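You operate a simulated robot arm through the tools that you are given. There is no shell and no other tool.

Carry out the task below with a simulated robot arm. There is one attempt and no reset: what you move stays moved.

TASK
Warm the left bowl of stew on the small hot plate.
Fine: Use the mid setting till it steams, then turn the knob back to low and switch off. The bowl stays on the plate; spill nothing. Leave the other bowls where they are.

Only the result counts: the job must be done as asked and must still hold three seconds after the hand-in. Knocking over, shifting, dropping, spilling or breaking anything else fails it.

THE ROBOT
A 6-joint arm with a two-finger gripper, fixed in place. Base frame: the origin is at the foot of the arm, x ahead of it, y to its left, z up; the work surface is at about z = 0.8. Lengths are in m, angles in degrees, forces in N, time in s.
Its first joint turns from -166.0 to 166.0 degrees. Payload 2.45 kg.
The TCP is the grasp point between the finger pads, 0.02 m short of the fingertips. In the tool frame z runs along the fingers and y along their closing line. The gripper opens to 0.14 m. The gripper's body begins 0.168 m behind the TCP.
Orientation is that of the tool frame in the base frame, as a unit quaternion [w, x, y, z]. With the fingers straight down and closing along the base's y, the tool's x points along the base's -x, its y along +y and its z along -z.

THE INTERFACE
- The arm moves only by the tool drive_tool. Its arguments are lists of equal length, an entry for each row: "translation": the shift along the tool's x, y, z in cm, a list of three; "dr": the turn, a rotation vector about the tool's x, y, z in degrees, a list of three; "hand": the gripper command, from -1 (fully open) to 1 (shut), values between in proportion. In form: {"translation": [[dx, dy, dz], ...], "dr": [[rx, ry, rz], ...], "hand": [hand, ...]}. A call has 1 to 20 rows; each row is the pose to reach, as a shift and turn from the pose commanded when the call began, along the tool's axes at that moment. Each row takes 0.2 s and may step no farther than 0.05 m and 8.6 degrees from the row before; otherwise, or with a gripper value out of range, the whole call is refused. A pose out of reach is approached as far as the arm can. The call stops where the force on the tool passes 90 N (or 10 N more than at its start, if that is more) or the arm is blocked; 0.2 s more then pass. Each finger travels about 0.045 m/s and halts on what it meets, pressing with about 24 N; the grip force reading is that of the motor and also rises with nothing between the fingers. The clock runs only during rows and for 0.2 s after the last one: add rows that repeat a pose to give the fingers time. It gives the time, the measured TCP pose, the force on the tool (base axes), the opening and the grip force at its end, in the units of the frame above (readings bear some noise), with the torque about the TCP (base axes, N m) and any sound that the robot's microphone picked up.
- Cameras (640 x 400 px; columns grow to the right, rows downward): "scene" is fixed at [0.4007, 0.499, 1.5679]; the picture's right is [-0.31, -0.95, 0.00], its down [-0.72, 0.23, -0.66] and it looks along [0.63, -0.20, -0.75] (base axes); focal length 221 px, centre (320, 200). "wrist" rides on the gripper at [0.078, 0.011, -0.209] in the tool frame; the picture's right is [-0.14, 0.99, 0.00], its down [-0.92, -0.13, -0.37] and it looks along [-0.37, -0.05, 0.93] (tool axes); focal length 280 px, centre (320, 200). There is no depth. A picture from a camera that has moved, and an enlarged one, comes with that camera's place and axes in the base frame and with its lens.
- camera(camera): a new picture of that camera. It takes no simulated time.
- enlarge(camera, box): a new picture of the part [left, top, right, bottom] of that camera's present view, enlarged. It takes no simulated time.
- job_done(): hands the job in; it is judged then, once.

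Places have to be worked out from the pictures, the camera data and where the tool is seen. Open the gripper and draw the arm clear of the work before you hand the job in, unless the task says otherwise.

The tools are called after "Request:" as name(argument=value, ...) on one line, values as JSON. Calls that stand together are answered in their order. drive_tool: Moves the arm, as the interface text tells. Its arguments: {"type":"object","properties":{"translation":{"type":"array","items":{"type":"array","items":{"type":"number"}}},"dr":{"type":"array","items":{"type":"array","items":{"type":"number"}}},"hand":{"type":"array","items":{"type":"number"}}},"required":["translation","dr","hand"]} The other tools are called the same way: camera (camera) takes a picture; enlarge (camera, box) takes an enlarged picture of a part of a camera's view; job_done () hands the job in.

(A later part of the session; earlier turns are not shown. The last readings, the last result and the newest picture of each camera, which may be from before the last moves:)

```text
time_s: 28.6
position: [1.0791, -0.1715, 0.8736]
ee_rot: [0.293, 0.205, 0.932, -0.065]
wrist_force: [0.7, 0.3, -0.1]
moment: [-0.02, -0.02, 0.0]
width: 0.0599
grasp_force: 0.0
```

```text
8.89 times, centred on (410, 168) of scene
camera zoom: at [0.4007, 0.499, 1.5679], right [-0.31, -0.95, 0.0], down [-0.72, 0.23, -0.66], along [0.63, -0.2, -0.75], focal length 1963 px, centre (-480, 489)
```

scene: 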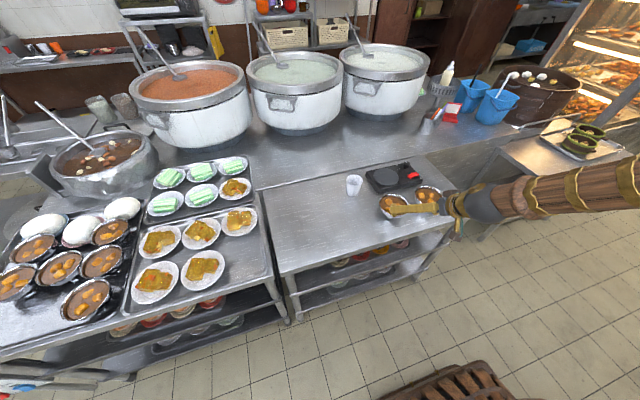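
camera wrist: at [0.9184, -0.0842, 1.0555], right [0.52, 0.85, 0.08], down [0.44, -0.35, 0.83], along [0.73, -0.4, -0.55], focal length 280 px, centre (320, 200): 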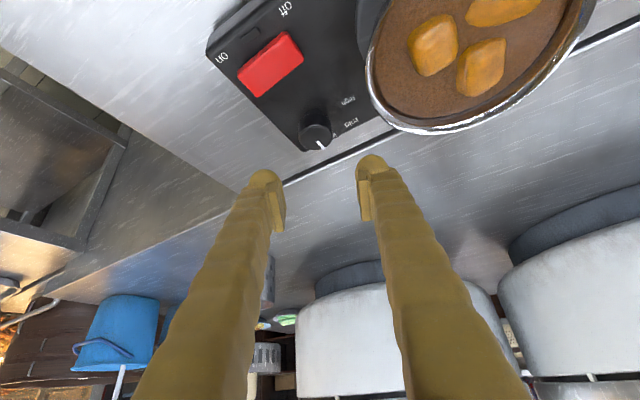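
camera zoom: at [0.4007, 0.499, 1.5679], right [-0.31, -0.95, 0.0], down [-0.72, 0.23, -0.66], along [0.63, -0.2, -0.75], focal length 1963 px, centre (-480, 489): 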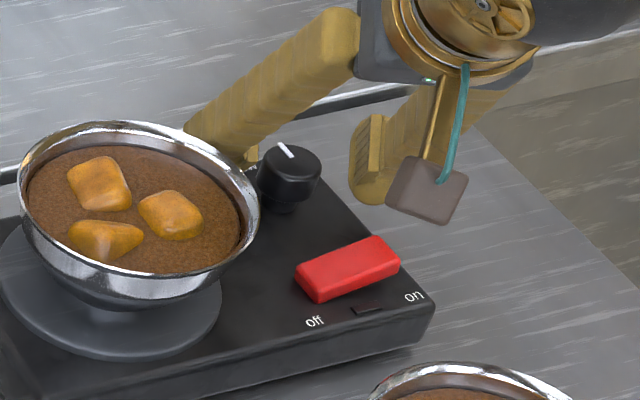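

The knob is centred between the finger pads. I'll close on it.

Request:
drive_tool(translation=[[0, 0, 0], [0, 0, 0], [0, 0, 0], [0, 0, 0], [0, 0, 0]], dr=[[0, 0, 0], [0, 0, 0], [0, 0, 0], [0, 0, 0], [0, 0, 0]], hand=[0.3, 0.45, 0.6, 0.8, 0.8])

Request:
enlarge(camera="wrist", box=[200, 60, 440, 260])

```text
time_s: 29.8
position: [1.0813, -0.1707, 0.8732]
ee_rot: [0.292, 0.206, 0.932, -0.064]
wrist_force: [2.4, 18.5, -0.7]
moment: [0.24, -0.03, -0.01]
width: 0.0302
grasp_force: 24.2
```

```text
2.00 times, centred on (320, 160) of wrist
camera zoom: at [0.9178, -0.0836, 1.0005], right [0.52, 0.85, 0.08], down [0.44, -0.34, 0.83], along [0.73, -0.4, -0.55], focal length 561 px, centre (320, 280)
```

zoom: 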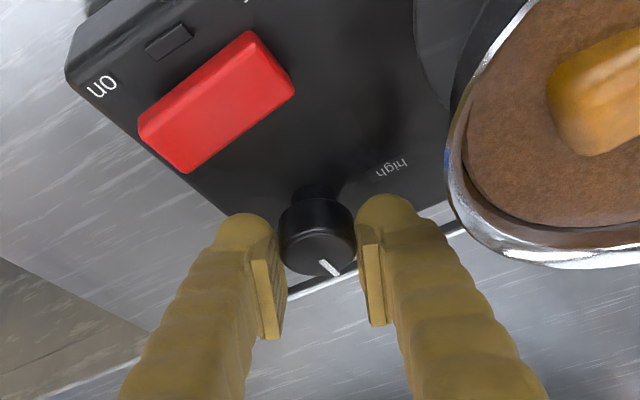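

The knob is gripped at 0.030 m, but there's an 18 N side force along +y, so the knob sits slightly off-centre toward +y. I'll nudge the tool 1.5 mm along its y to relieve it.

Request:
drive_tool(translation=[[0, 0.08, 0], [0, 0.15, 0], [0, 0.15, 0]], dr=[[0, 0, 0], [0, 0, 0], [0, 0, 0]], hand=[0.8, 0.8, 0.8])

Request:
enlarge(camera="wrist", box=[200, 60, 440, 260])

Request:
enlarge(camera="scene", box=[380, 145, 440, 190])

```text
time_s: 30.6
position: [1.0809, -0.1712, 0.873]
ee_rot: [0.292, 0.207, 0.932, -0.065]
wrist_force: [-17.6, -4.4, 9.9]
moment: [-0.15, 0.32, -0.04]
width: 0.0305
grasp_force: 23.8
```

```text
2.00 times, centred on (320, 160) of wrist
camera zoom: at [0.9184, -0.0831, 1.0004], right [0.52, 0.85, 0.08], down [0.44, -0.35, 0.83], along [0.73, -0.4, -0.55], focal length 561 px, centre (320, 280)
```

zoom: 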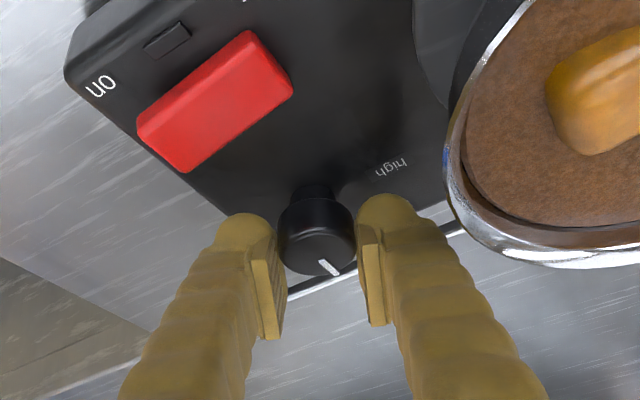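

```text
8.89 times, centred on (410, 168) of scene
camera zoom: at [0.4007, 0.499, 1.5679], right [-0.31, -0.95, 0.0], down [-0.72, 0.23, -0.66], along [0.63, -0.2, -0.75], focal length 1963 px, centre (-480, 489)
```

zoom: 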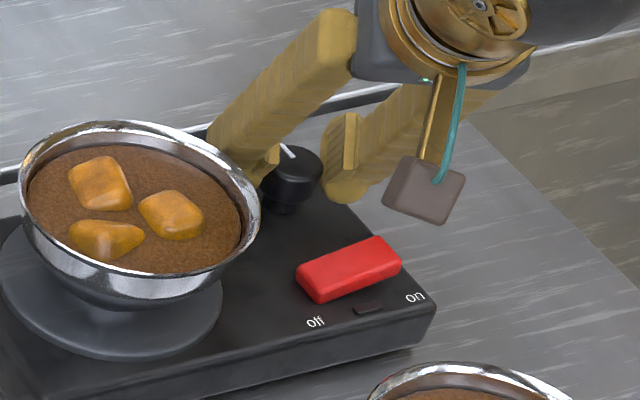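

The side force changed sign, so the true centre lies between the two positions. I'll back off half of the nudge to reduce the load before turning.

Request:
drive_tool(translation=[[0.0, -0.06, -0.06], [0.0, -0.06, -0.06]], dr=[[0, 0, 0], [0, 0, 0]], hand=[0.8, 0.8])

```text
time_s: 31.2
position: [1.081, -0.171, 0.8731]
ee_rot: [0.293, 0.206, 0.931, -0.065]
wrist_force: [-4.8, -16.1, 1.0]
moment: [-0.25, 0.01, 0.0]
width: 0.03
grasp_force: 23.8
```

The force readings are fluctuating, so I'll hold still and read again.

Request:
drive_tool(translation=[[0, 0, 0], [0, 0, 0], [0, 0, 0]], dr=[[0, 0, 0], [0, 0, 0], [0, 0, 0]], hand=[0.8, 0.8, 0.8])

```text
time_s: 32.0
position: [1.0803, -0.1698, 0.8749]
ee_rot: [0.293, 0.205, 0.932, -0.064]
wrist_force: [3.3, -17.7, -0.1]
moment: [-0.26, -0.08, 0.03]
width: 0.0302
grasp_force: 23.7
```

The steady force is about -15 N along the closing line. I'll nudge back 0.4 mm.

Request:
drive_tool(translation=[[0, -0.04, 0], [0, -0.04, 0]], dr=[[0, 0, 0], [0, 0, 0]], hand=[0.8, 0.8])

```text
time_s: 32.6
position: [1.0799, -0.1705, 0.8738]
ee_rot: [0.293, 0.205, 0.932, -0.065]
wrist_force: [3.6, -10.4, 0.1]
moment: [-0.13, -0.04, -0.01]
width: 0.0301
grasp_force: 24.3
```

The load is down to about 10 N. By label geometry low is at about 0° and mid about 45° counter-clockwise, so I'll turn about the vertical through the TCP, doing half first.

Request:
drive_tool(translation=[[0, 0, 0], [0, 0, 0], [0, 0, 0], [0, 0, 0]], dr=[[-3.23, 0, -4.61], [-6.45, 0, -9.21], [-9.68, 0, -13.82], [-12.9, 0, -18.43]], hand=[0.8, 0.8, 0.8, 0.8])

Request:
enlarge(camera="wrist", box=[200, 60, 440, 260])

Request:
enlarge(camera="scene", box=[380, 145, 440, 190])

```text
time_s: 33.6
position: [1.0809, -0.1706, 0.8742]
ee_rot: [0.299, 0.019, 0.954, -0.006]
wrist_force: [1.5, 2.3, 3.2]
moment: [-0.03, 0.14, 0.02]
width: 0.0303
grasp_force: 24.4
```

```text
2.00 times, centred on (320, 160) of wrist
camera zoom: at [0.8972, -0.1514, 1.0008], right [0.15, 0.98, 0.08], down [0.54, -0.15, 0.83], along [0.83, -0.08, -0.55], focal length 561 px, centre (320, 280)
```

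zoom: 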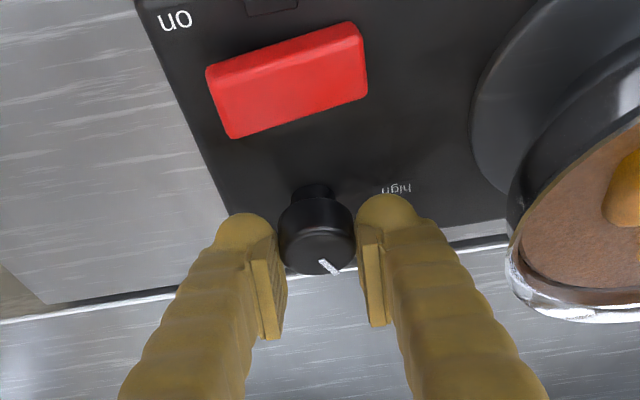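

```text
8.89 times, centred on (410, 168) of scene
camera zoom: at [0.4007, 0.499, 1.5679], right [-0.31, -0.95, 0.0], down [-0.72, 0.23, -0.66], along [0.63, -0.2, -0.75], focal length 1963 px, centre (-480, 489)
```

zoom: 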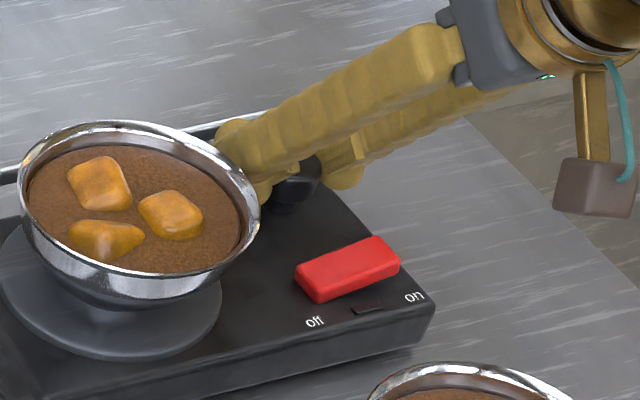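

The knob turns with the gripper, since the pointer is fixed in the wrist view, and the plate hasn't shifted. I'll do the second half.

Request:
drive_tool(translation=[[0, 0, 0], [0, 0, 0], [0, 0, 0], [0, 0, 0], [0, 0, 0]], dr=[[-3.23, 0, -4.61], [-6.45, 0, -9.21], [-9.68, 0, -13.82], [-12.9, 0, -18.43], [-12.9, 0, -18.43]], hand=[0.8, 0.8, 0.8, 0.8, 0.8])

Request:
enlarge(camera="wrist", box=[200, 60, 440, 260])

Request:
enlarge(camera="scene", box=[380, 145, 440, 190])

```text
time_s: 34.8
position: [1.08, -0.1701, 0.8745]
ee_rot: [0.295, -0.166, 0.939, 0.053]
wrist_force: [-14.6, 16.3, 11.4]
moment: [0.34, 0.07, -0.01]
width: 0.0302
grasp_force: 24.4
```

```text
2.00 times, centred on (320, 160) of wrist
camera zoom: at [0.9044, -0.223, 1.0007], right [-0.24, 0.97, 0.08], down [0.55, 0.07, 0.83], along [0.8, 0.24, -0.55], focal length 561 px, centre (320, 280)
```

zoom: 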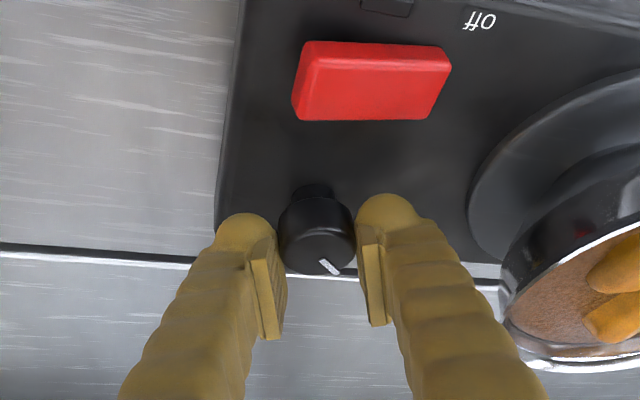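

```text
8.89 times, centred on (410, 168) of scene
camera zoom: at [0.4007, 0.499, 1.5679], right [-0.31, -0.95, 0.0], down [-0.72, 0.23, -0.66], along [0.63, -0.2, -0.75], focal length 1963 px, centre (-480, 489)
```

zoom: 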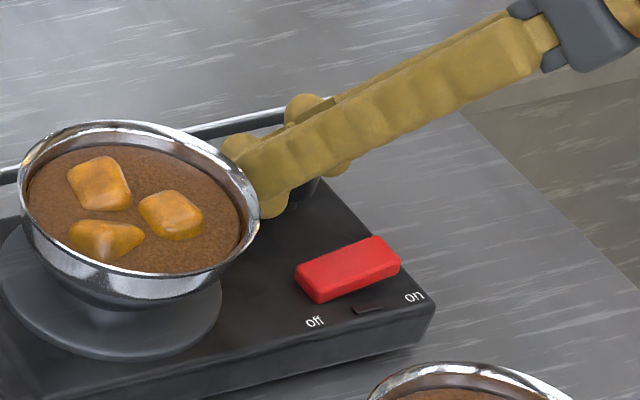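

Turned 45° in total, with no contact on the bowl. I'll open slightly, rise vertically, and verify the pointer.

Request:
drive_tool(translation=[[0, 0, 0], [0, 0, 0], [0, 0, 0], [0, 0, 0]], dr=[[0, 0, 0], [0, 0, 0], [0, 0, 0], [0, 0, 0]], hand=[0.5, 0.3, 0.143, 0.143])

Request:
drive_tool(translation=[[-0.57, 0, -0.82], [-1.43, 0, -2.05], [-2.58, 0, -3.69], [-4.0, 0, -5.73], [-5.16, 0, -7.37], [-5.16, 0, -7.37]], dr=[[0, 0, 0], [0, 0, 0], [0, 0, 0], [0, 0, 0], [0, 0, 0], [0, 0, 0]], hand=[0.143, 0.143, 0.143, 0.143, 0.143, 0.143])

Request:
camera(camera="wrist")

Request:
enlarge(camera="scene", box=[380, 145, 440, 190])

```text
time_s: 35.8
position: [1.0818, -0.1714, 0.8752]
ee_rot: [0.295, -0.167, 0.939, 0.053]
wrist_force: [0.8, -0.8, 0.2]
moment: [0.03, -0.01, 0.0]
width: 0.06
grasp_force: 0.1
```

```text
time_s: 37.2
position: [1.0809, -0.1707, 0.9621]
ee_rot: [0.295, -0.167, 0.939, 0.054]
wrist_force: [0.1, -0.3, 0.2]
moment: [-0.02, 0.01, 0.01]
width: 0.0598
grasp_force: 0.0
```

```text
taken
camera wrist: at [0.9046, -0.2234, 1.0896], right [-0.23, 0.97, 0.08], down [0.56, 0.07, 0.83], along [0.8, 0.24, -0.55], focal length 280 px, centre (320, 200)
```

wrist: 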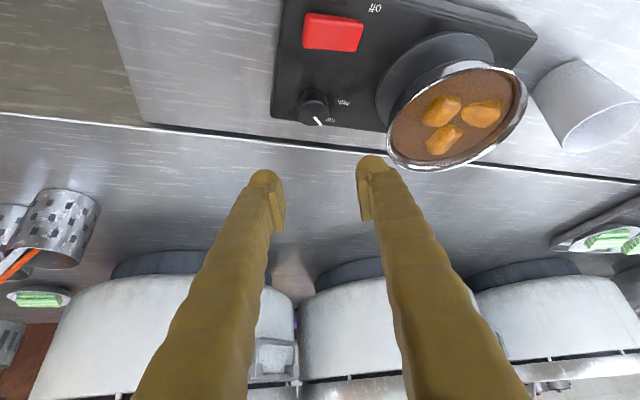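

```text
8.89 times, centred on (410, 168) of scene
camera zoom: at [0.4007, 0.499, 1.5679], right [-0.31, -0.95, 0.0], down [-0.72, 0.23, -0.66], along [0.63, -0.2, -0.75], focal length 1963 px, centre (-480, 489)
```

zoom: 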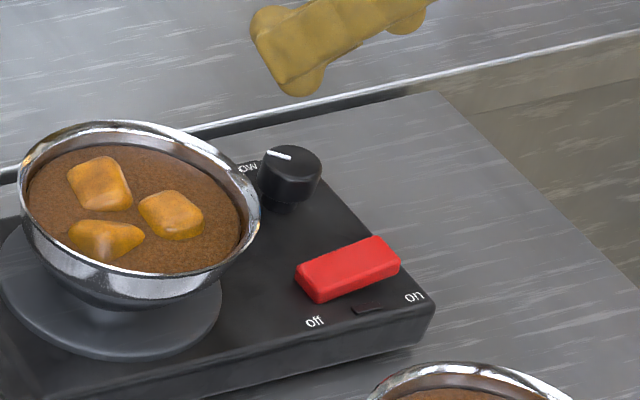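

Request:
enlarge(camera="wrist", box=[275, 75, 375, 140])

Request:
enlarge(camera="scene", box=[400, 155, 424, 173])

```text
6.15 times, centred on (325, 108) of wrist
camera zoom: at [0.9046, -0.2234, 1.0896], right [-0.23, 0.97, 0.08], down [0.56, 0.07, 0.83], along [0.8, 0.24, -0.55], focal length 1726 px, centre (289, 769)
```

zoom: 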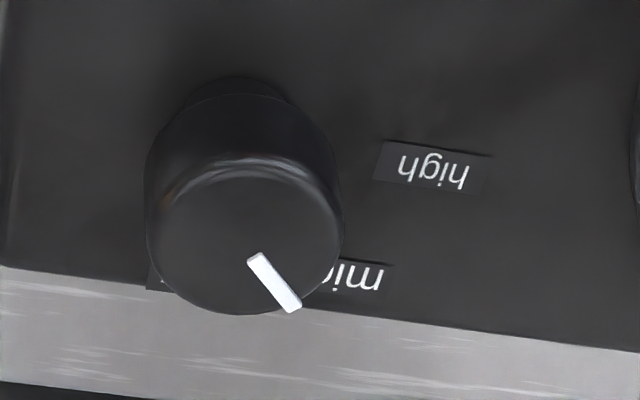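

```text
16.00 times, centred on (412, 164) of scene
camera zoom: at [0.4007, 0.499, 1.5679], right [-0.31, -0.95, 0.0], down [-0.72, 0.23, -0.66], along [0.63, -0.2, -0.75], focal length 3533 px, centre (-1152, 776)
```

zoom: 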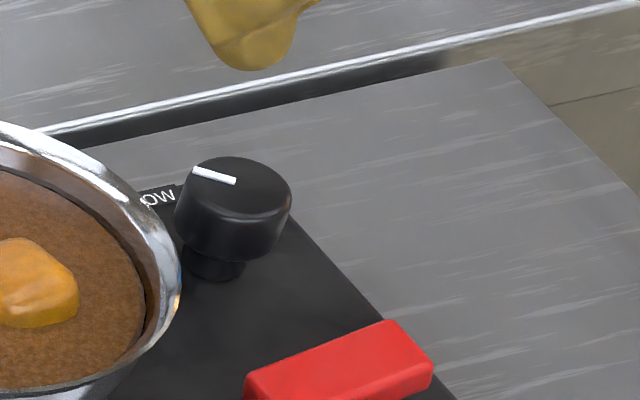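

The pointer now lines up with the mid label at about 45°. Next I'll bring the closed fingers above the rocker's on end, with tilt 25° and yaw 0.

Request:
drive_tool(translation=[[1.52, 0.08, -0.7], [3.03, 0.17, -1.39], [4.55, 0.25, -2.08], [6.07, 0.34, -2.78], [6.07, 0.34, -2.78], [6.07, 0.34, -2.78]], dr=[[2.55, 2.46, 4.4], [5.1, 4.92, 8.8], [7.65, 7.38, 13.2], [10.2, 9.84, 17.6], [10.2, 9.84, 17.6], [10.2, 9.84, 17.6]], hand=[0.4, 0.7, 1, 1, 1, 1])

Request:
camera(camera="wrist")

Request:
enlarge(camera="scene", box=[380, 145, 440, 190])

```text
time_s: 38.6
position: [1.0185, -0.1905, 0.9516]
ee_rot: [0.216, 0.002, 0.976, 0.0]
wrist_force: [-0.1, -0.2, 0.0]
moment: [-0.02, 0.02, 0.03]
width: 0.0
grasp_force: 23.6
```

```text
taken
camera wrist: at [0.8591, -0.1786, 1.1082], right [0.13, 0.99, 0.06], down [0.68, -0.13, 0.72], along [0.72, -0.05, -0.69], focal length 280 px, centre (320, 200)
```

wrist: 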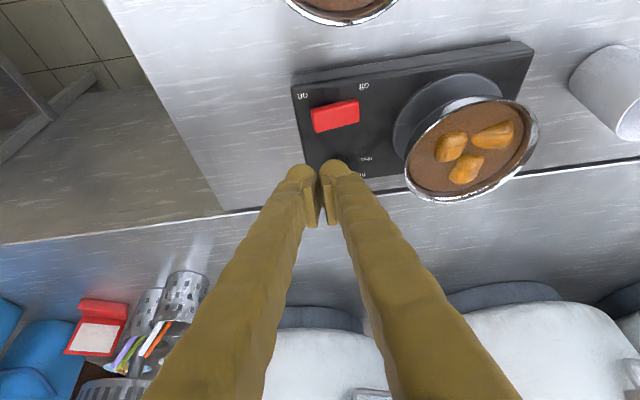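

```text
8.89 times, centred on (410, 168) of scene
camera zoom: at [0.4007, 0.499, 1.5679], right [-0.31, -0.95, 0.0], down [-0.72, 0.23, -0.66], along [0.63, -0.2, -0.75], focal length 1963 px, centre (-480, 489)
```

zoom: 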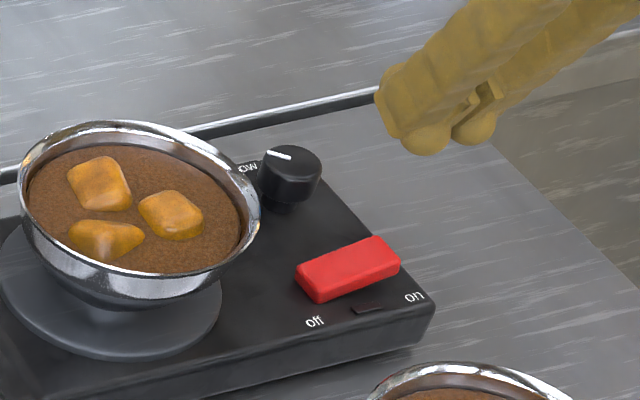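

The fingers hover above the on end. I'll descend most of the way to just above it.

Request:
drive_tool(translation=[[0.7, 0, 1.5], [1.4, 0, 3.0], [2.1, 0, 4.5], [2.75, 0, 5.9], [2.75, 0, 5.9]], dr=[[0, 0, 0], [0, 0, 0], [0, 0, 0], [0, 0, 0], [0, 0, 0]], hand=[1, 1, 1, 1, 1])

Request:
camera(camera="wrist")

Request:
enlarge(camera="scene", box=[395, 155, 435, 185])

```text
time_s: 39.8
position: [1.0178, -0.1894, 0.8849]
ee_rot: [0.216, 0.002, 0.976, 0.0]
wrist_force: [-0.2, 1.0, -0.7]
moment: [0.01, -0.01, -0.01]
width: 0.0
grasp_force: 23.8
```

```text
taken
camera wrist: at [0.8591, -0.178, 1.0419], right [0.13, 0.99, 0.06], down [0.68, -0.13, 0.72], along [0.72, -0.05, -0.69], focal length 280 px, centre (320, 200)
```

wrist: 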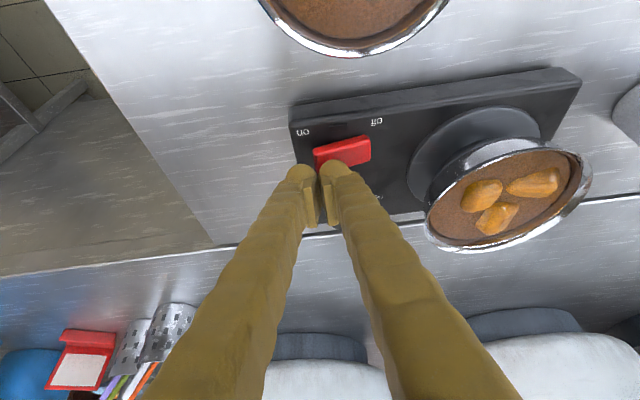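

```text
13.33 times, centred on (415, 170) of scene
camera zoom: at [0.4007, 0.499, 1.5679], right [-0.31, -0.95, 0.0], down [-0.72, 0.23, -0.66], along [0.63, -0.2, -0.75], focal length 2944 px, centre (-947, 600)
```

zoom: 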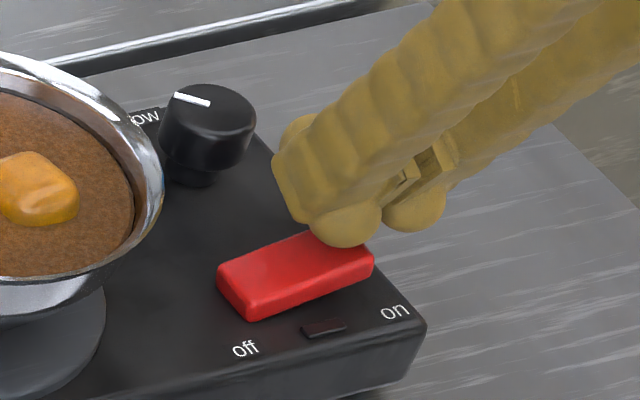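

The left finger sits over the rocker's on end and clear of the knob. I'll press down slowly.

Request:
drive_tool(translation=[[0.13, 0, 0.27], [0.25, 0, 0.54], [0.38, 0, 0.82], [0.51, 0, 1.09]], dr=[[0, 0, 0], [0, 0, 0], [0, 0, 0], [0, 0, 0]], hand=[1, 1, 1, 1])

Request:
enlarge(camera="scene", box=[395, 155, 435, 185])

```text
time_s: 40.8
position: [1.0176, -0.1888, 0.8735]
ee_rot: [0.216, 0.002, 0.976, -0.001]
wrist_force: [-0.2, -0.2, 1.4]
moment: [0.0, -0.01, 0.01]
width: 0.0
grasp_force: 23.7
```

```text
13.33 times, centred on (415, 170) of scene
camera zoom: at [0.4007, 0.499, 1.5679], right [-0.31, -0.95, 0.0], down [-0.72, 0.23, -0.66], along [0.63, -0.2, -0.75], focal length 2944 px, centre (-947, 600)
```

zoom: 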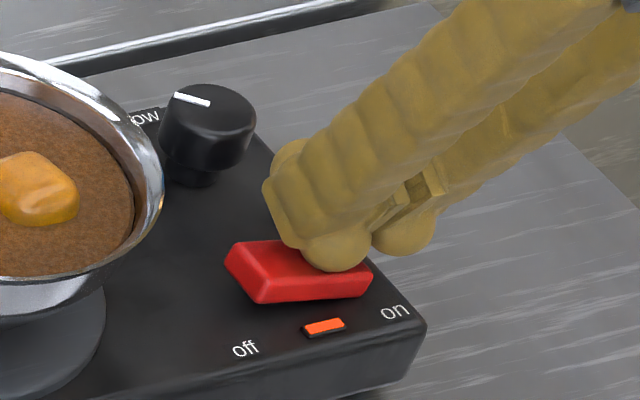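

The rocker flipped to on and the indicator lamp is lit. I'll lift away and go back toward the knob while the stew heats.

Request:
drive_tool(translation=[[-0.6, 0, -1.3], [-1.5, 0, -3.2], [-2.6, 0, -5.6], [-3.59, 0, -7.7], [-3.59, 0, -7.7]], dr=[[0, 0, 0], [0, 0, 0], [0, 0, 0], [0, 0, 0], [0, 0, 0]], hand=[1, 1, 1, 0.6, 0.143])

Request:
enlarge(camera="scene", box=[360, 130, 440, 190])

```text
time_s: 42.0
position: [1.0186, -0.1897, 0.9593]
ee_rot: [0.215, 0.002, 0.977, -0.001]
wrist_force: [1.0, 0.5, -0.5]
moment: [0.0, -0.01, 0.0]
width: 0.0504
grasp_force: 0.0
```

```text
6.67 times, centred on (400, 160) of scene
camera zoom: at [0.4007, 0.499, 1.5679], right [-0.31, -0.95, 0.0], down [-0.72, 0.23, -0.66], along [0.63, -0.2, -0.75], focal length 1472 px, centre (-213, 467)
```

zoom: 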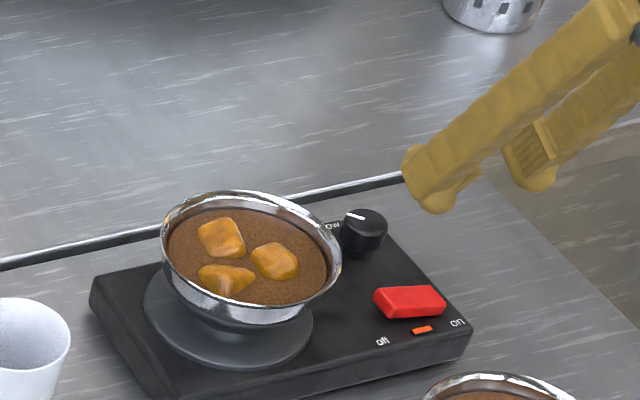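

The lamp is on and there's no steam yet. I'll move back above the knob with 35° tilt and yaw +20°.

Request:
drive_tool(translation=[[-1.43, 0.48, 0.59], [-2.86, 0.96, 1.19], [-4.29, 1.44, 1.78], [-5.72, 1.92, 2.37], [-5.72, 1.92, 2.37]], dr=[[-2.55, -2.46, -4.4], [-5.1, -4.92, -8.8], [-7.65, -7.38, -13.2], [-10.2, -9.84, -17.6], [-10.2, -9.84, -17.6]], hand=[0.143, 0.143, 0.143, 0.143, 0.143])

Request:
camera(camera="wrist")

Request:
enlarge(camera="scene", box=[360, 130, 440, 190])

```text
time_s: 43.2
position: [1.0797, -0.172, 0.9611]
ee_rot: [0.296, -0.167, 0.939, 0.053]
wrist_force: [0.4, 0.0, -0.3]
moment: [-0.01, -0.01, 0.02]
width: 0.0599
grasp_force: 0.1
```

```text
taken
camera wrist: at [0.9037, -0.2246, 1.0888], right [-0.24, 0.97, 0.08], down [0.55, 0.07, 0.83], along [0.8, 0.24, -0.55], focal length 280 px, centre (320, 200)
```

wrist: 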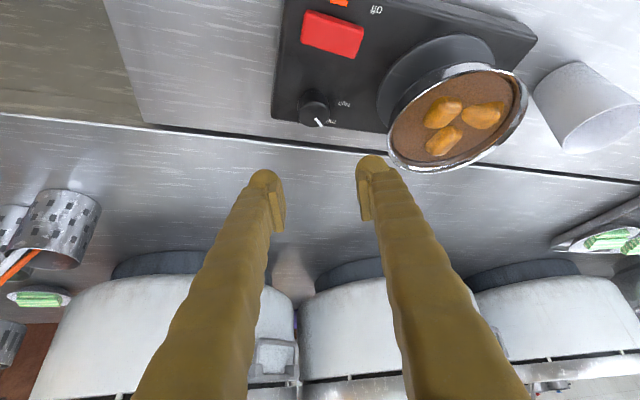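

```text
6.67 times, centred on (400, 160) of scene
camera zoom: at [0.4007, 0.499, 1.5679], right [-0.31, -0.95, 0.0], down [-0.72, 0.23, -0.66], along [0.63, -0.2, -0.75], focal length 1472 px, centre (-213, 467)
```

zoom: 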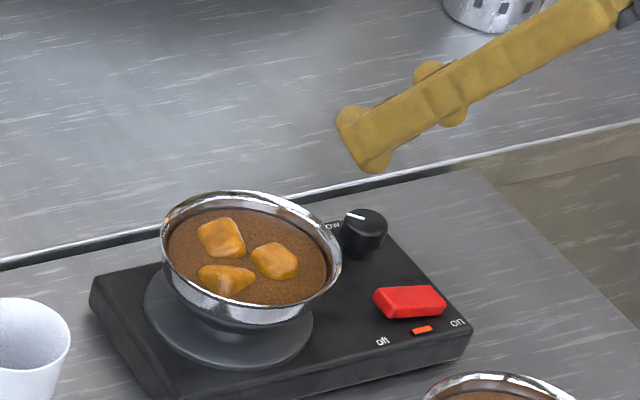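

Still no steam. I'll descend to straddle the knob without gripping and wait there.

Request:
drive_tool(translation=[[1.0, 0.1, 1.43], [2.0, 0.1, 2.85], [3.0, 0.1, 4.28], [4.0, 0.1, 5.7], [4.6, 0.1, 6.6], [4.99, 0.1, 7.13], [4.99, 0.1, 7.13]], dr=[[0, 0, 0], [0, 0, 0], [0, 0, 0], [0, 0, 0], [0, 0, 0], [0, 0, 0], [0, 0, 0]], hand=[0.143, 0.143, 0.143, 0.143, 0.143, 0.143, 0.143])

Request:
enlarge(camera="wrist", box=[200, 60, 440, 260])

Request:
enlarge(camera="scene", box=[360, 130, 440, 190])

```text
time_s: 44.8
position: [1.079, -0.1687, 0.875]
ee_rot: [0.295, -0.165, 0.94, 0.052]
wrist_force: [0.2, -0.5, 0.4]
moment: [-0.01, 0.0, 0.01]
width: 0.0597
grasp_force: 0.0
```

```text
2.00 times, centred on (320, 160) of wrist
camera zoom: at [0.9029, -0.2228, 1.0019], right [-0.23, 0.97, 0.08], down [0.55, 0.07, 0.83], along [0.8, 0.24, -0.55], focal length 561 px, centre (320, 280)
```

zoom: 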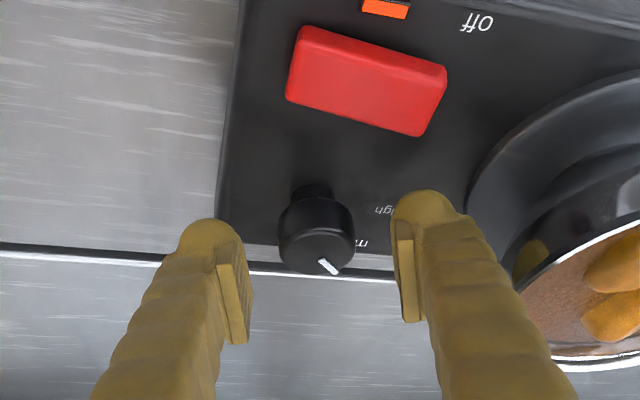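

```text
6.67 times, centred on (400, 160) of scene
camera zoom: at [0.4007, 0.499, 1.5679], right [-0.31, -0.95, 0.0], down [-0.72, 0.23, -0.66], along [0.63, -0.2, -0.75], focal length 1472 px, centre (-213, 467)
```

zoom: 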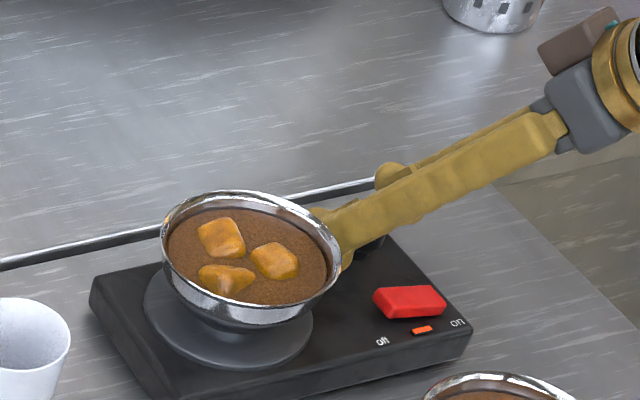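

The knob is straddled. I'll wait in chunks and watch for steam, with a small re-centring of -1 mm.

Request:
drive_tool(translation=[[0, -0.1, 0], [0, -0.1, 0], [0, -0.1, 0], [0, -0.1, 0], [0, -0.1, 0], [0, -0.1, 0], [0, -0.1, 0], [0, -0.1, 0], [0, -0.1, 0], [0, -0.1, 0]], dr=[[0, 0, 0], [0, 0, 0], [0, 0, 0], [0, 0, 0], [0, 0, 0], [0, 0, 0], [0, 0, 0], [0, 0, 0], [0, 0, 0], [0, 0, 0]], hand=[0.143, 0.143, 0.143, 0.143, 0.143, 0.143, 0.143, 0.143, 0.143, 0.143])

Request:
enlarge(camera="scene", box=[350, 120, 440, 190])

```text
time_s: 47.0
position: [1.0795, -0.1713, 0.875]
ee_rot: [0.295, -0.167, 0.939, 0.053]
wrist_force: [-0.1, 0.0, 0.0]
moment: [-0.01, 0.0, -0.03]
width: 0.0603
grasp_force: 0.1
```

```text
5.71 times, centred on (395, 155) of scene
camera zoom: at [0.4007, 0.499, 1.5679], right [-0.31, -0.95, 0.0], down [-0.72, 0.23, -0.66], along [0.63, -0.2, -0.75], focal length 1262 px, centre (-109, 457)
```

zoom: 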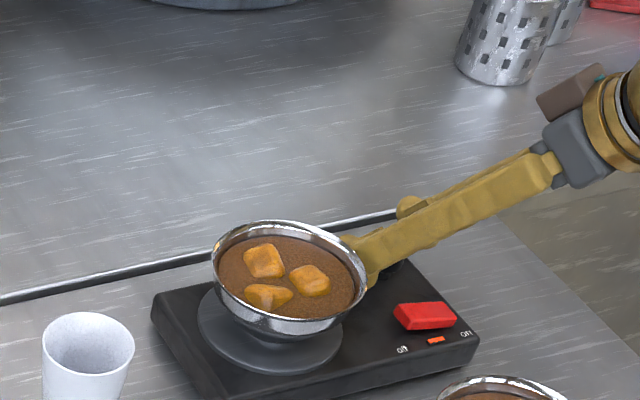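

No steam yet, so I'll keep waiting in place.

Request:
drive_tool(translation=[[0, 0, 0], [0, 0, 0], [0, 0, 0], [0, 0, 0], [0, 0, 0], [0, 0, 0], [0, 0, 0], [0, 0, 0], [0, 0, 0], [0, 0, 0], [0, 0, 0], [0, 0, 0], [0, 0, 0], [0, 0, 0], [0, 0, 0]], dr=[[0, 0, 0], [0, 0, 0], [0, 0, 0], [0, 0, 0], [0, 0, 0], [0, 0, 0], [0, 0, 0], [0, 0, 0], [0, 0, 0], [0, 0, 0], [0, 0, 0], [0, 0, 0], [0, 0, 0], [0, 0, 0], [0, 0, 0]], hand=[0.143, 0.143, 0.143, 0.143, 0.143, 0.143, 0.143, 0.143, 0.143, 0.143, 0.143, 0.143, 0.143, 0.143, 0.143])

Request:
enlarge(camera="scene", box=[350, 120, 440, 190])

```text
time_s: 50.2
position: [1.0788, -0.1714, 0.8743]
ee_rot: [0.295, -0.167, 0.939, 0.052]
wrist_force: [0.3, 0.0, -0.3]
moment: [0.01, 0.02, 0.01]
width: 0.0599
grasp_force: 0.1
```

```text
5.71 times, centred on (395, 155) of scene
camera zoom: at [0.4007, 0.499, 1.5679], right [-0.31, -0.95, 0.0], down [-0.72, 0.23, -0.66], along [0.63, -0.2, -0.75], focal length 1262 px, centre (-109, 457)
```

zoom: 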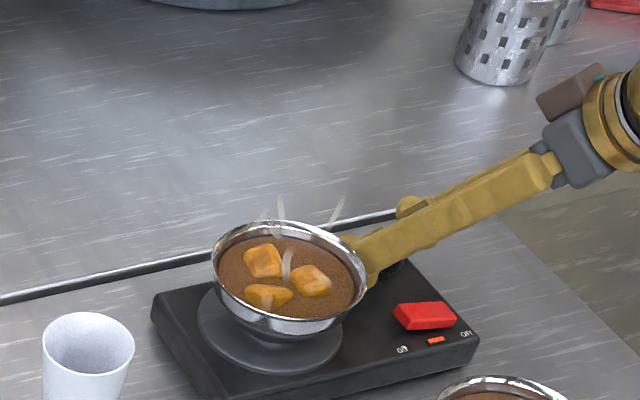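

Steam wisps are rising from the stew. I'll grip the knob now to turn it back.

Request:
drive_tool(translation=[[0, 0, 0], [0, 0, 0], [0, 0, 0], [0, 0, 0], [0, 0, 0]], dr=[[0, 0, 0], [0, 0, 0], [0, 0, 0], [0, 0, 0], [0, 0, 0]], hand=[0.3, 0.45, 0.6, 0.8, 0.8])

Request:
enlarge(camera="scene", box=[350, 120, 440, 190])

```text
time_s: 51.4
position: [1.0788, -0.1711, 0.8744]
ee_rot: [0.295, -0.167, 0.939, 0.053]
wrist_force: [-7.4, 14.6, 1.5]
moment: [0.19, 0.14, 0.01]
width: 0.0298
grasp_force: 24.2
```

```text
5.71 times, centred on (395, 155) of scene
camera zoom: at [0.4007, 0.499, 1.5679], right [-0.31, -0.95, 0.0], down [-0.72, 0.23, -0.66], along [0.63, -0.2, -0.75], focal length 1262 px, centre (-109, 457)
```

zoom: 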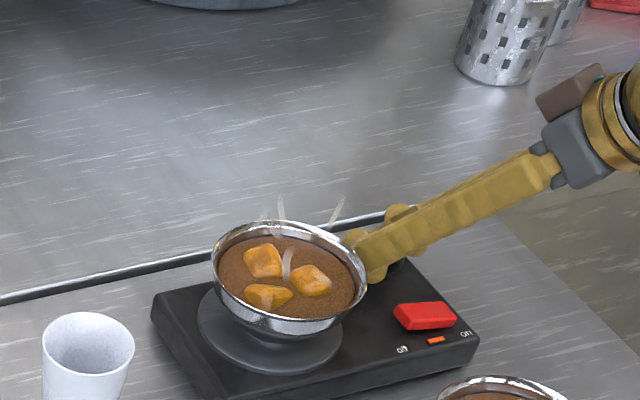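

The steam is confirmed and the grip is firm. I'll turn the knob back 45° clockwise to low.

Request:
drive_tool(translation=[[0, 0.03, 0], [0, 0.03, 0], [0, 0.03, 0], [0, 0.03, 0], [0, 0.03, 0], [0, 0.03, 0], [0, 0.03, 0], [0, 0.03, 0], [0, 0.03, 0]], dr=[[3.23, 0, 4.61], [6.45, 0, 9.21], [9.68, 0, 13.82], [12.9, 0, 18.43], [16.13, 0, 23.04], [19.36, 0, 27.65], [22.58, 0, 32.25], [25.81, 0, 36.86], [25.81, 0, 36.86]], hand=[0.8, 0.8, 0.8, 0.8, 0.8, 0.8, 0.8, 0.8, 0.8])

Request:
enlarge(camera="wrist", box=[200, 60, 440, 260])

Request:
enlarge(camera="scene", box=[380, 145, 440, 190])

```text
time_s: 53.4
position: [1.0806, -0.1702, 0.8753]
ee_rot: [0.292, 0.206, 0.932, -0.065]
wrist_force: [-1.9, -0.9, 3.3]
moment: [-0.08, -0.11, 0.0]
width: 0.0299
grasp_force: 23.6
```

```text
2.00 times, centred on (320, 160) of wrist
camera zoom: at [0.9172, -0.0827, 1.0021], right [0.52, 0.85, 0.08], down [0.44, -0.35, 0.83], along [0.73, -0.4, -0.55], focal length 561 px, centre (320, 280)
```

zoom: 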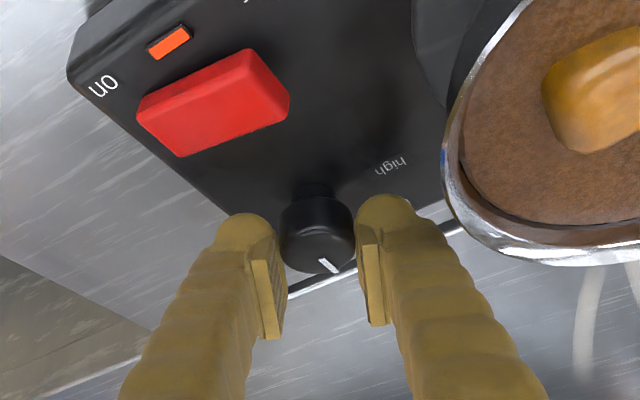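

```text
8.89 times, centred on (410, 168) of scene
camera zoom: at [0.4007, 0.499, 1.5679], right [-0.31, -0.95, 0.0], down [-0.72, 0.23, -0.66], along [0.63, -0.2, -0.75], focal length 1963 px, centre (-480, 489)
```

zoom: 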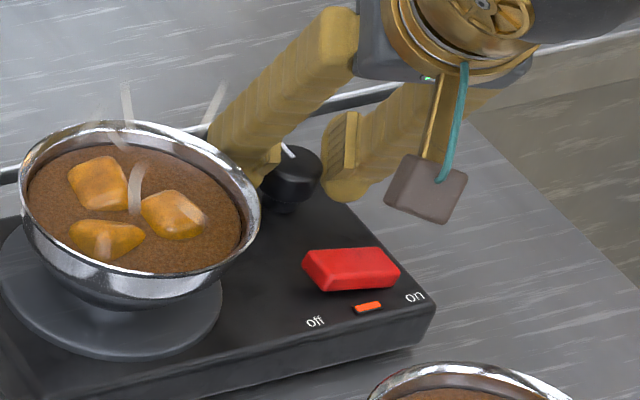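

The knob is back where it started, on low. I'll release it, rise, and check the pointer.

Request:
drive_tool(translation=[[0, 0, 0], [0, 0, 0], [0, 0, 0], [-0.57, 0, -0.82], [-1.43, 0, -2.05], [-2.58, 0, -3.69], [-4.0, 0, -5.73], [-5.16, 0, -7.37], [-5.16, 0, -7.37]], dr=[[0, 0, 0], [0, 0, 0], [0, 0, 0], [0, 0, 0], [0, 0, 0], [0, 0, 0], [0, 0, 0], [0, 0, 0], [0, 0, 0]], hand=[0.5, 0.143, 0.143, 0.143, 0.143, 0.143, 0.143, 0.143, 0.143])

Request:
enlarge(camera="wrist", box=[200, 20, 440, 180])

Request:
enlarge(camera="scene", box=[395, 152, 435, 182])

```text
time_s: 55.4
position: [1.0792, -0.169, 0.9624]
ee_rot: [0.293, 0.206, 0.931, -0.064]
wrist_force: [-0.1, -0.4, -0.1]
moment: [-0.02, 0.04, 0.04]
width: 0.0598
grasp_force: 0.1
```

```text
2.50 times, centred on (320, 100) of wrist
camera zoom: at [0.9176, -0.0821, 1.0896], right [0.52, 0.85, 0.08], down [0.44, -0.34, 0.83], along [0.73, -0.4, -0.55], focal length 701 px, centre (320, 450)
```

zoom: 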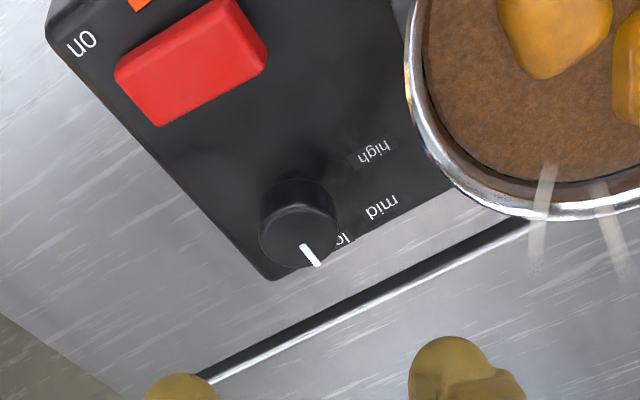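

```text
13.33 times, centred on (415, 167) of scene
camera zoom: at [0.4007, 0.499, 1.5679], right [-0.31, -0.95, 0.0], down [-0.72, 0.23, -0.66], along [0.63, -0.2, -0.75], focal length 2944 px, centre (-947, 640)
```

zoom: 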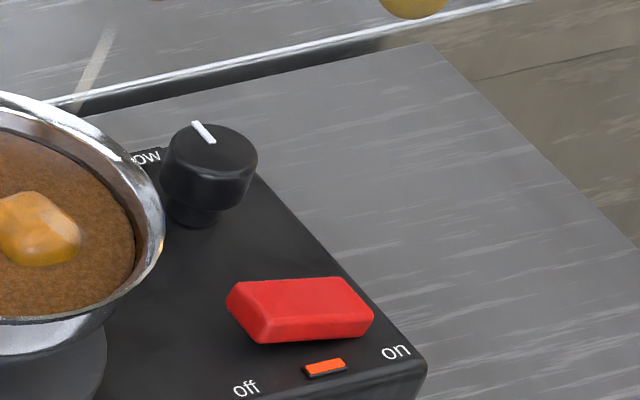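

The pointer matches the original low position. I'll move the closed fingers above the rocker's raised off end, to (1.0175, -0.150).

Request:
drive_tool(translation=[[1.13, -0.18, -0.61], [2.26, -0.36, -1.22], [3.4, -0.53, -1.84], [4.53, -0.71, -2.45], [5.66, -0.89, -3.06], [5.66, -0.89, -3.06]], dr=[[-2.5, 1.97, -4.34], [-5.0, 3.94, -8.67], [-7.51, 5.91, -13.0], [-10.0, 7.88, -17.34], [-12.52, 9.85, -21.68], [-12.52, 9.85, -21.68]], hand=[0.4, 0.7, 1, 1, 1, 1])

Request:
camera(camera="wrist")

Request:
enlarge(camera="scene", box=[380, 145, 440, 190])

```text
time_s: 56.8
position: [1.0184, -0.1512, 0.9566]
ee_rot: [0.215, -0.001, 0.977, 0.001]
wrist_force: [0.4, -0.5, 0.1]
moment: [-0.01, -0.01, 0.02]
width: 0.0
grasp_force: 24.1
```

```text
taken
camera wrist: at [0.8598, -0.1403, 1.1135], right [0.12, 0.99, 0.06], down [0.68, -0.13, 0.72], along [0.72, -0.05, -0.69], focal length 280 px, centre (320, 200)
```

wrist: 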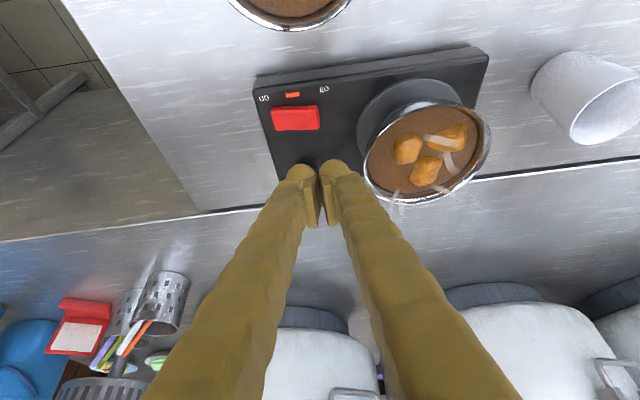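

```text
8.89 times, centred on (410, 168) of scene
camera zoom: at [0.4007, 0.499, 1.5679], right [-0.31, -0.95, 0.0], down [-0.72, 0.23, -0.66], along [0.63, -0.2, -0.75], focal length 1963 px, centre (-480, 489)
```

zoom: 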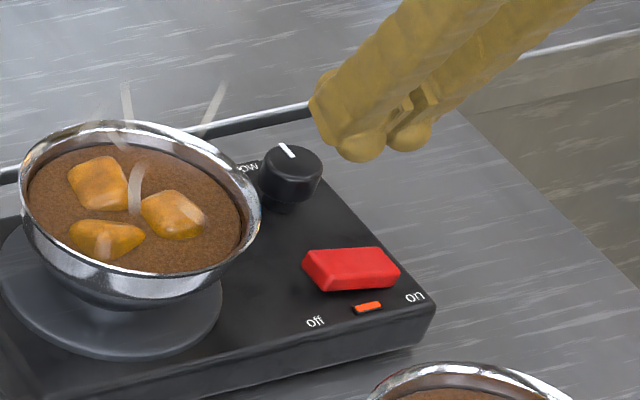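

Alignment looks right and the knob and bowl are clear. I'll descend to just above the off end.

Request:
drive_tool(translation=[[0.7, 0, 1.5], [1.4, 0, 3.0], [2.1, 0, 4.5], [2.95, 0, 6.33], [2.95, 0, 6.33]], dr=[[0, 0, 0], [0, 0, 0], [0, 0, 0], [0, 0, 0], [0, 0, 0]], hand=[1, 1, 1, 1, 1])

Request:
enlarge(camera="scene", box=[390, 150, 430, 180])

```text
time_s: 58.0
position: [1.0181, -0.151, 0.8875]
ee_rot: [0.217, -0.001, 0.976, 0.0]
wrist_force: [-0.1, 0.2, 0.4]
moment: [-0.02, -0.02, 0.0]
width: 0.0
grasp_force: 24.1
```

```text
13.33 times, centred on (410, 165) of scene
camera zoom: at [0.4007, 0.499, 1.5679], right [-0.31, -0.95, 0.0], down [-0.72, 0.23, -0.66], along [0.63, -0.2, -0.75], focal length 2944 px, centre (-880, 667)
```

zoom: 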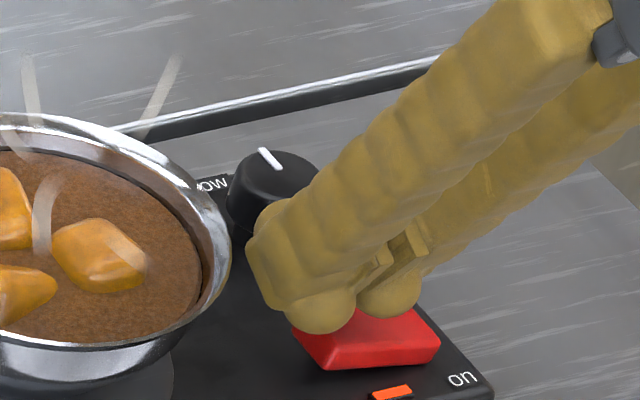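

The fingers are just above the off end, so I'll press down slowly.

Request:
drive_tool(translation=[[0.13, 0, 0.27], [0.25, 0, 0.54], [0.38, 0, 0.82], [0.51, 0, 1.09], [0.61, 0, 1.31]], dr=[[0, 0, 0], [0, 0, 0], [0, 0, 0], [0, 0, 0], [0, 0, 0]], hand=[1, 1, 1, 1, 1])

Request:
enlarge(camera="scene", box=[390, 155, 430, 185])

```text
time_s: 59.2
position: [1.0186, -0.1524, 0.874]
ee_rot: [0.216, -0.001, 0.976, 0.0]
wrist_force: [-3.5, 0.6, 16.7]
moment: [-0.16, 0.17, -0.02]
width: 0.0002
grasp_force: 24.2
```

```text
13.33 times, centred on (410, 170) of scene
camera zoom: at [0.4007, 0.499, 1.5679], right [-0.31, -0.95, 0.0], down [-0.72, 0.23, -0.66], along [0.63, -0.2, -0.75], focal length 2944 px, centre (-880, 600)
```

zoom: 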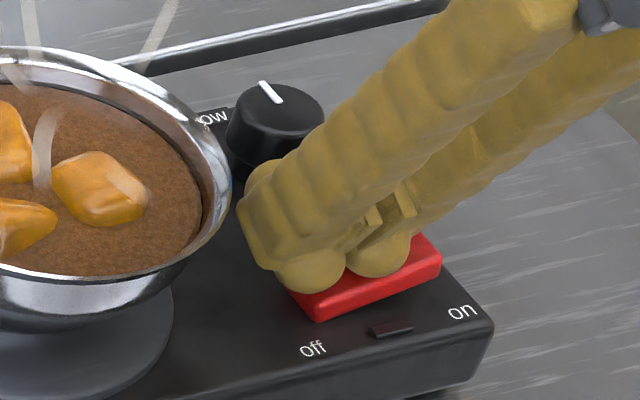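

The rocker is at off and the lamp is dark. I'll lift straight up, clear of the work.

Request:
drive_tool(translation=[[-0.6, 0, -1.3], [-1.5, 0, -3.2], [-2.6, 0, -5.6], [-3.8, 0, -8.2], [-5.0, 0, -10.8], [-6.0, 0, -13.0], [-6.0, 0, -13.0]], dr=[[0, 0, 0], [0, 0, 0], [0, 0, 0], [0, 0, 0], [0, 0, 0], [0, 0, 0], [0, 0, 0]], hand=[1, 1, 1, 1, 1, 1, 1])

Request:
drive_tool(translation=[[3.0, -0.8, -2.4], [6.0, -1.6, -4.8], [9.0, -2.4, -7.2], [12.0, -3.2, -9.6], [12.0, -3.2, -9.6], [12.0, -3.2, -9.6], [12.0, -3.2, -9.6]], dr=[[0, 0, 0], [0, 0, 0], [0, 0, 0], [0, 0, 0], [0, 0, 0], [0, 0, 0], [0, 0, 0]], hand=[1, 0.5, 0, -0.5, -1, -1, -1])

Request:
enlarge(camera="scene", box=[395, 155, 435, 185])

Request:
enlarge(camera="scene", box=[340, 130, 460, 220])

Request:
camera(camera="wrist")

Request:
camera(camera="scene")

```text
time_s: 60.8
position: [1.0175, -0.153, 1.0164]
ee_rot: [0.216, -0.001, 0.976, 0.0]
wrist_force: [-0.2, 0.4, 0.1]
moment: [0.0, 0.01, -0.01]
width: 0.0001
grasp_force: 24.2
```

```text
time_s: 62.4
position: [0.8675, -0.1842, 1.0524]
ee_rot: [0.216, -0.001, 0.976, 0.001]
wrist_force: [-1.5, 0.0, -0.1]
moment: [0.01, -0.02, -0.01]
width: 0.1197
grasp_force: 0.0
```

```text
13.33 times, centred on (415, 170) of scene
camera zoom: at [0.4007, 0.499, 1.5679], right [-0.31, -0.95, 0.0], down [-0.72, 0.23, -0.66], along [0.63, -0.2, -0.75], focal length 2944 px, centre (-947, 600)
```

zoom: 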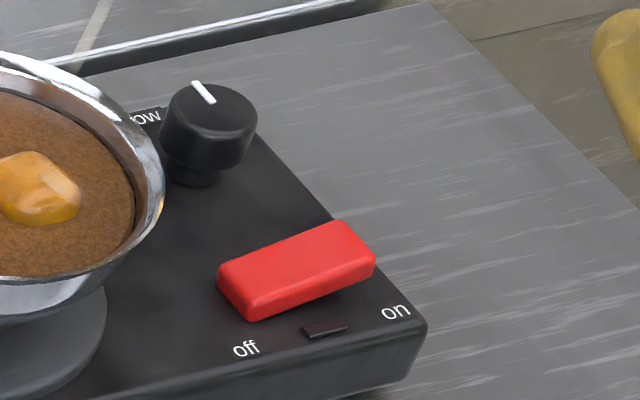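

```text
4.44 times, centred on (400, 175) of scene
camera zoom: at [0.4007, 0.499, 1.5679], right [-0.31, -0.95, 0.0], down [-0.72, 0.23, -0.66], along [0.63, -0.2, -0.75], focal length 982 px, centre (-36, 311)
```

zoom: 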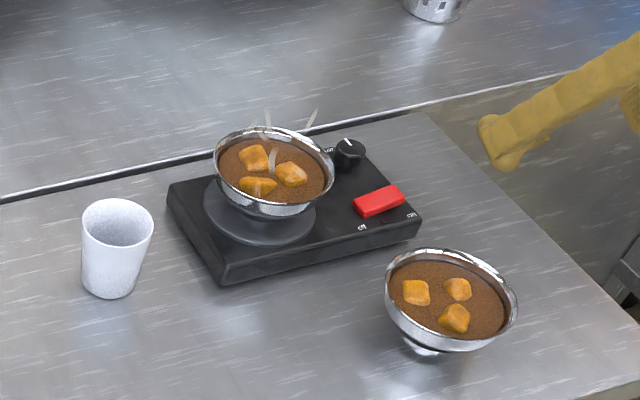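

```text
taken
camera wrist: at [0.7088, -0.1738, 1.2097], right [0.12, 0.99, 0.06], down [0.68, -0.13, 0.72], along [0.72, -0.05, -0.69], focal length 280 px, centre (320, 200)
```

wrist: 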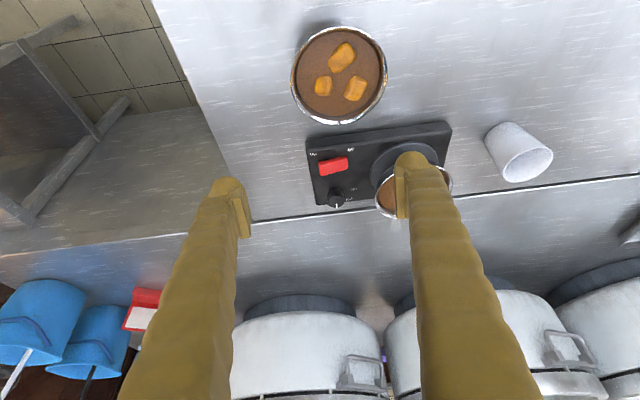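

```text
taken
```

scene: 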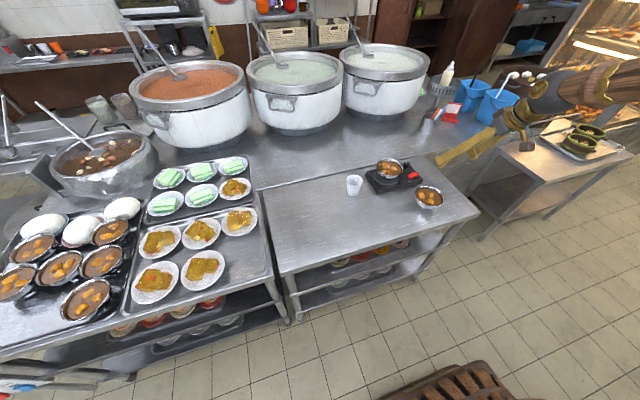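

The lamp is off, the knob is on low, and the bowl steams on the plate with nothing else moved. I'll raise the open hand a bit farther away before handing in.

Request:
drive_tool(translation=[[0, 0, -3], [0, 0, -6], [0, 0, -9], [0, 0, -9], [0, 0, -9]], dr=[[0, 0, 0], [0, 0, 0], [0, 0, 0], [0, 0, 0], [0, 0, 0]], hand=[-1, -1, -1, -1, -1])

Request:
enlarge(camera="scene", box=[340, 130, 460, 220])

```text
time_s: 63.6
position: [0.829, -0.1853, 1.134]
ee_rot: [0.216, -0.001, 0.976, 0.001]
wrist_force: [-0.5, 1.0, -1.1]
moment: [0.02, 0.01, 0.01]
width: 0.1397
grasp_force: 0.0
```

```text
4.44 times, centred on (400, 175) of scene
camera zoom: at [0.4007, 0.499, 1.5679], right [-0.31, -0.95, 0.0], down [-0.72, 0.23, -0.66], along [0.63, -0.2, -0.75], focal length 982 px, centre (-36, 311)
```

zoom: 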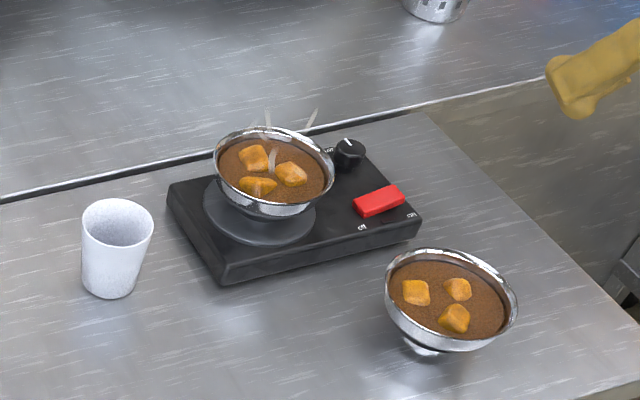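

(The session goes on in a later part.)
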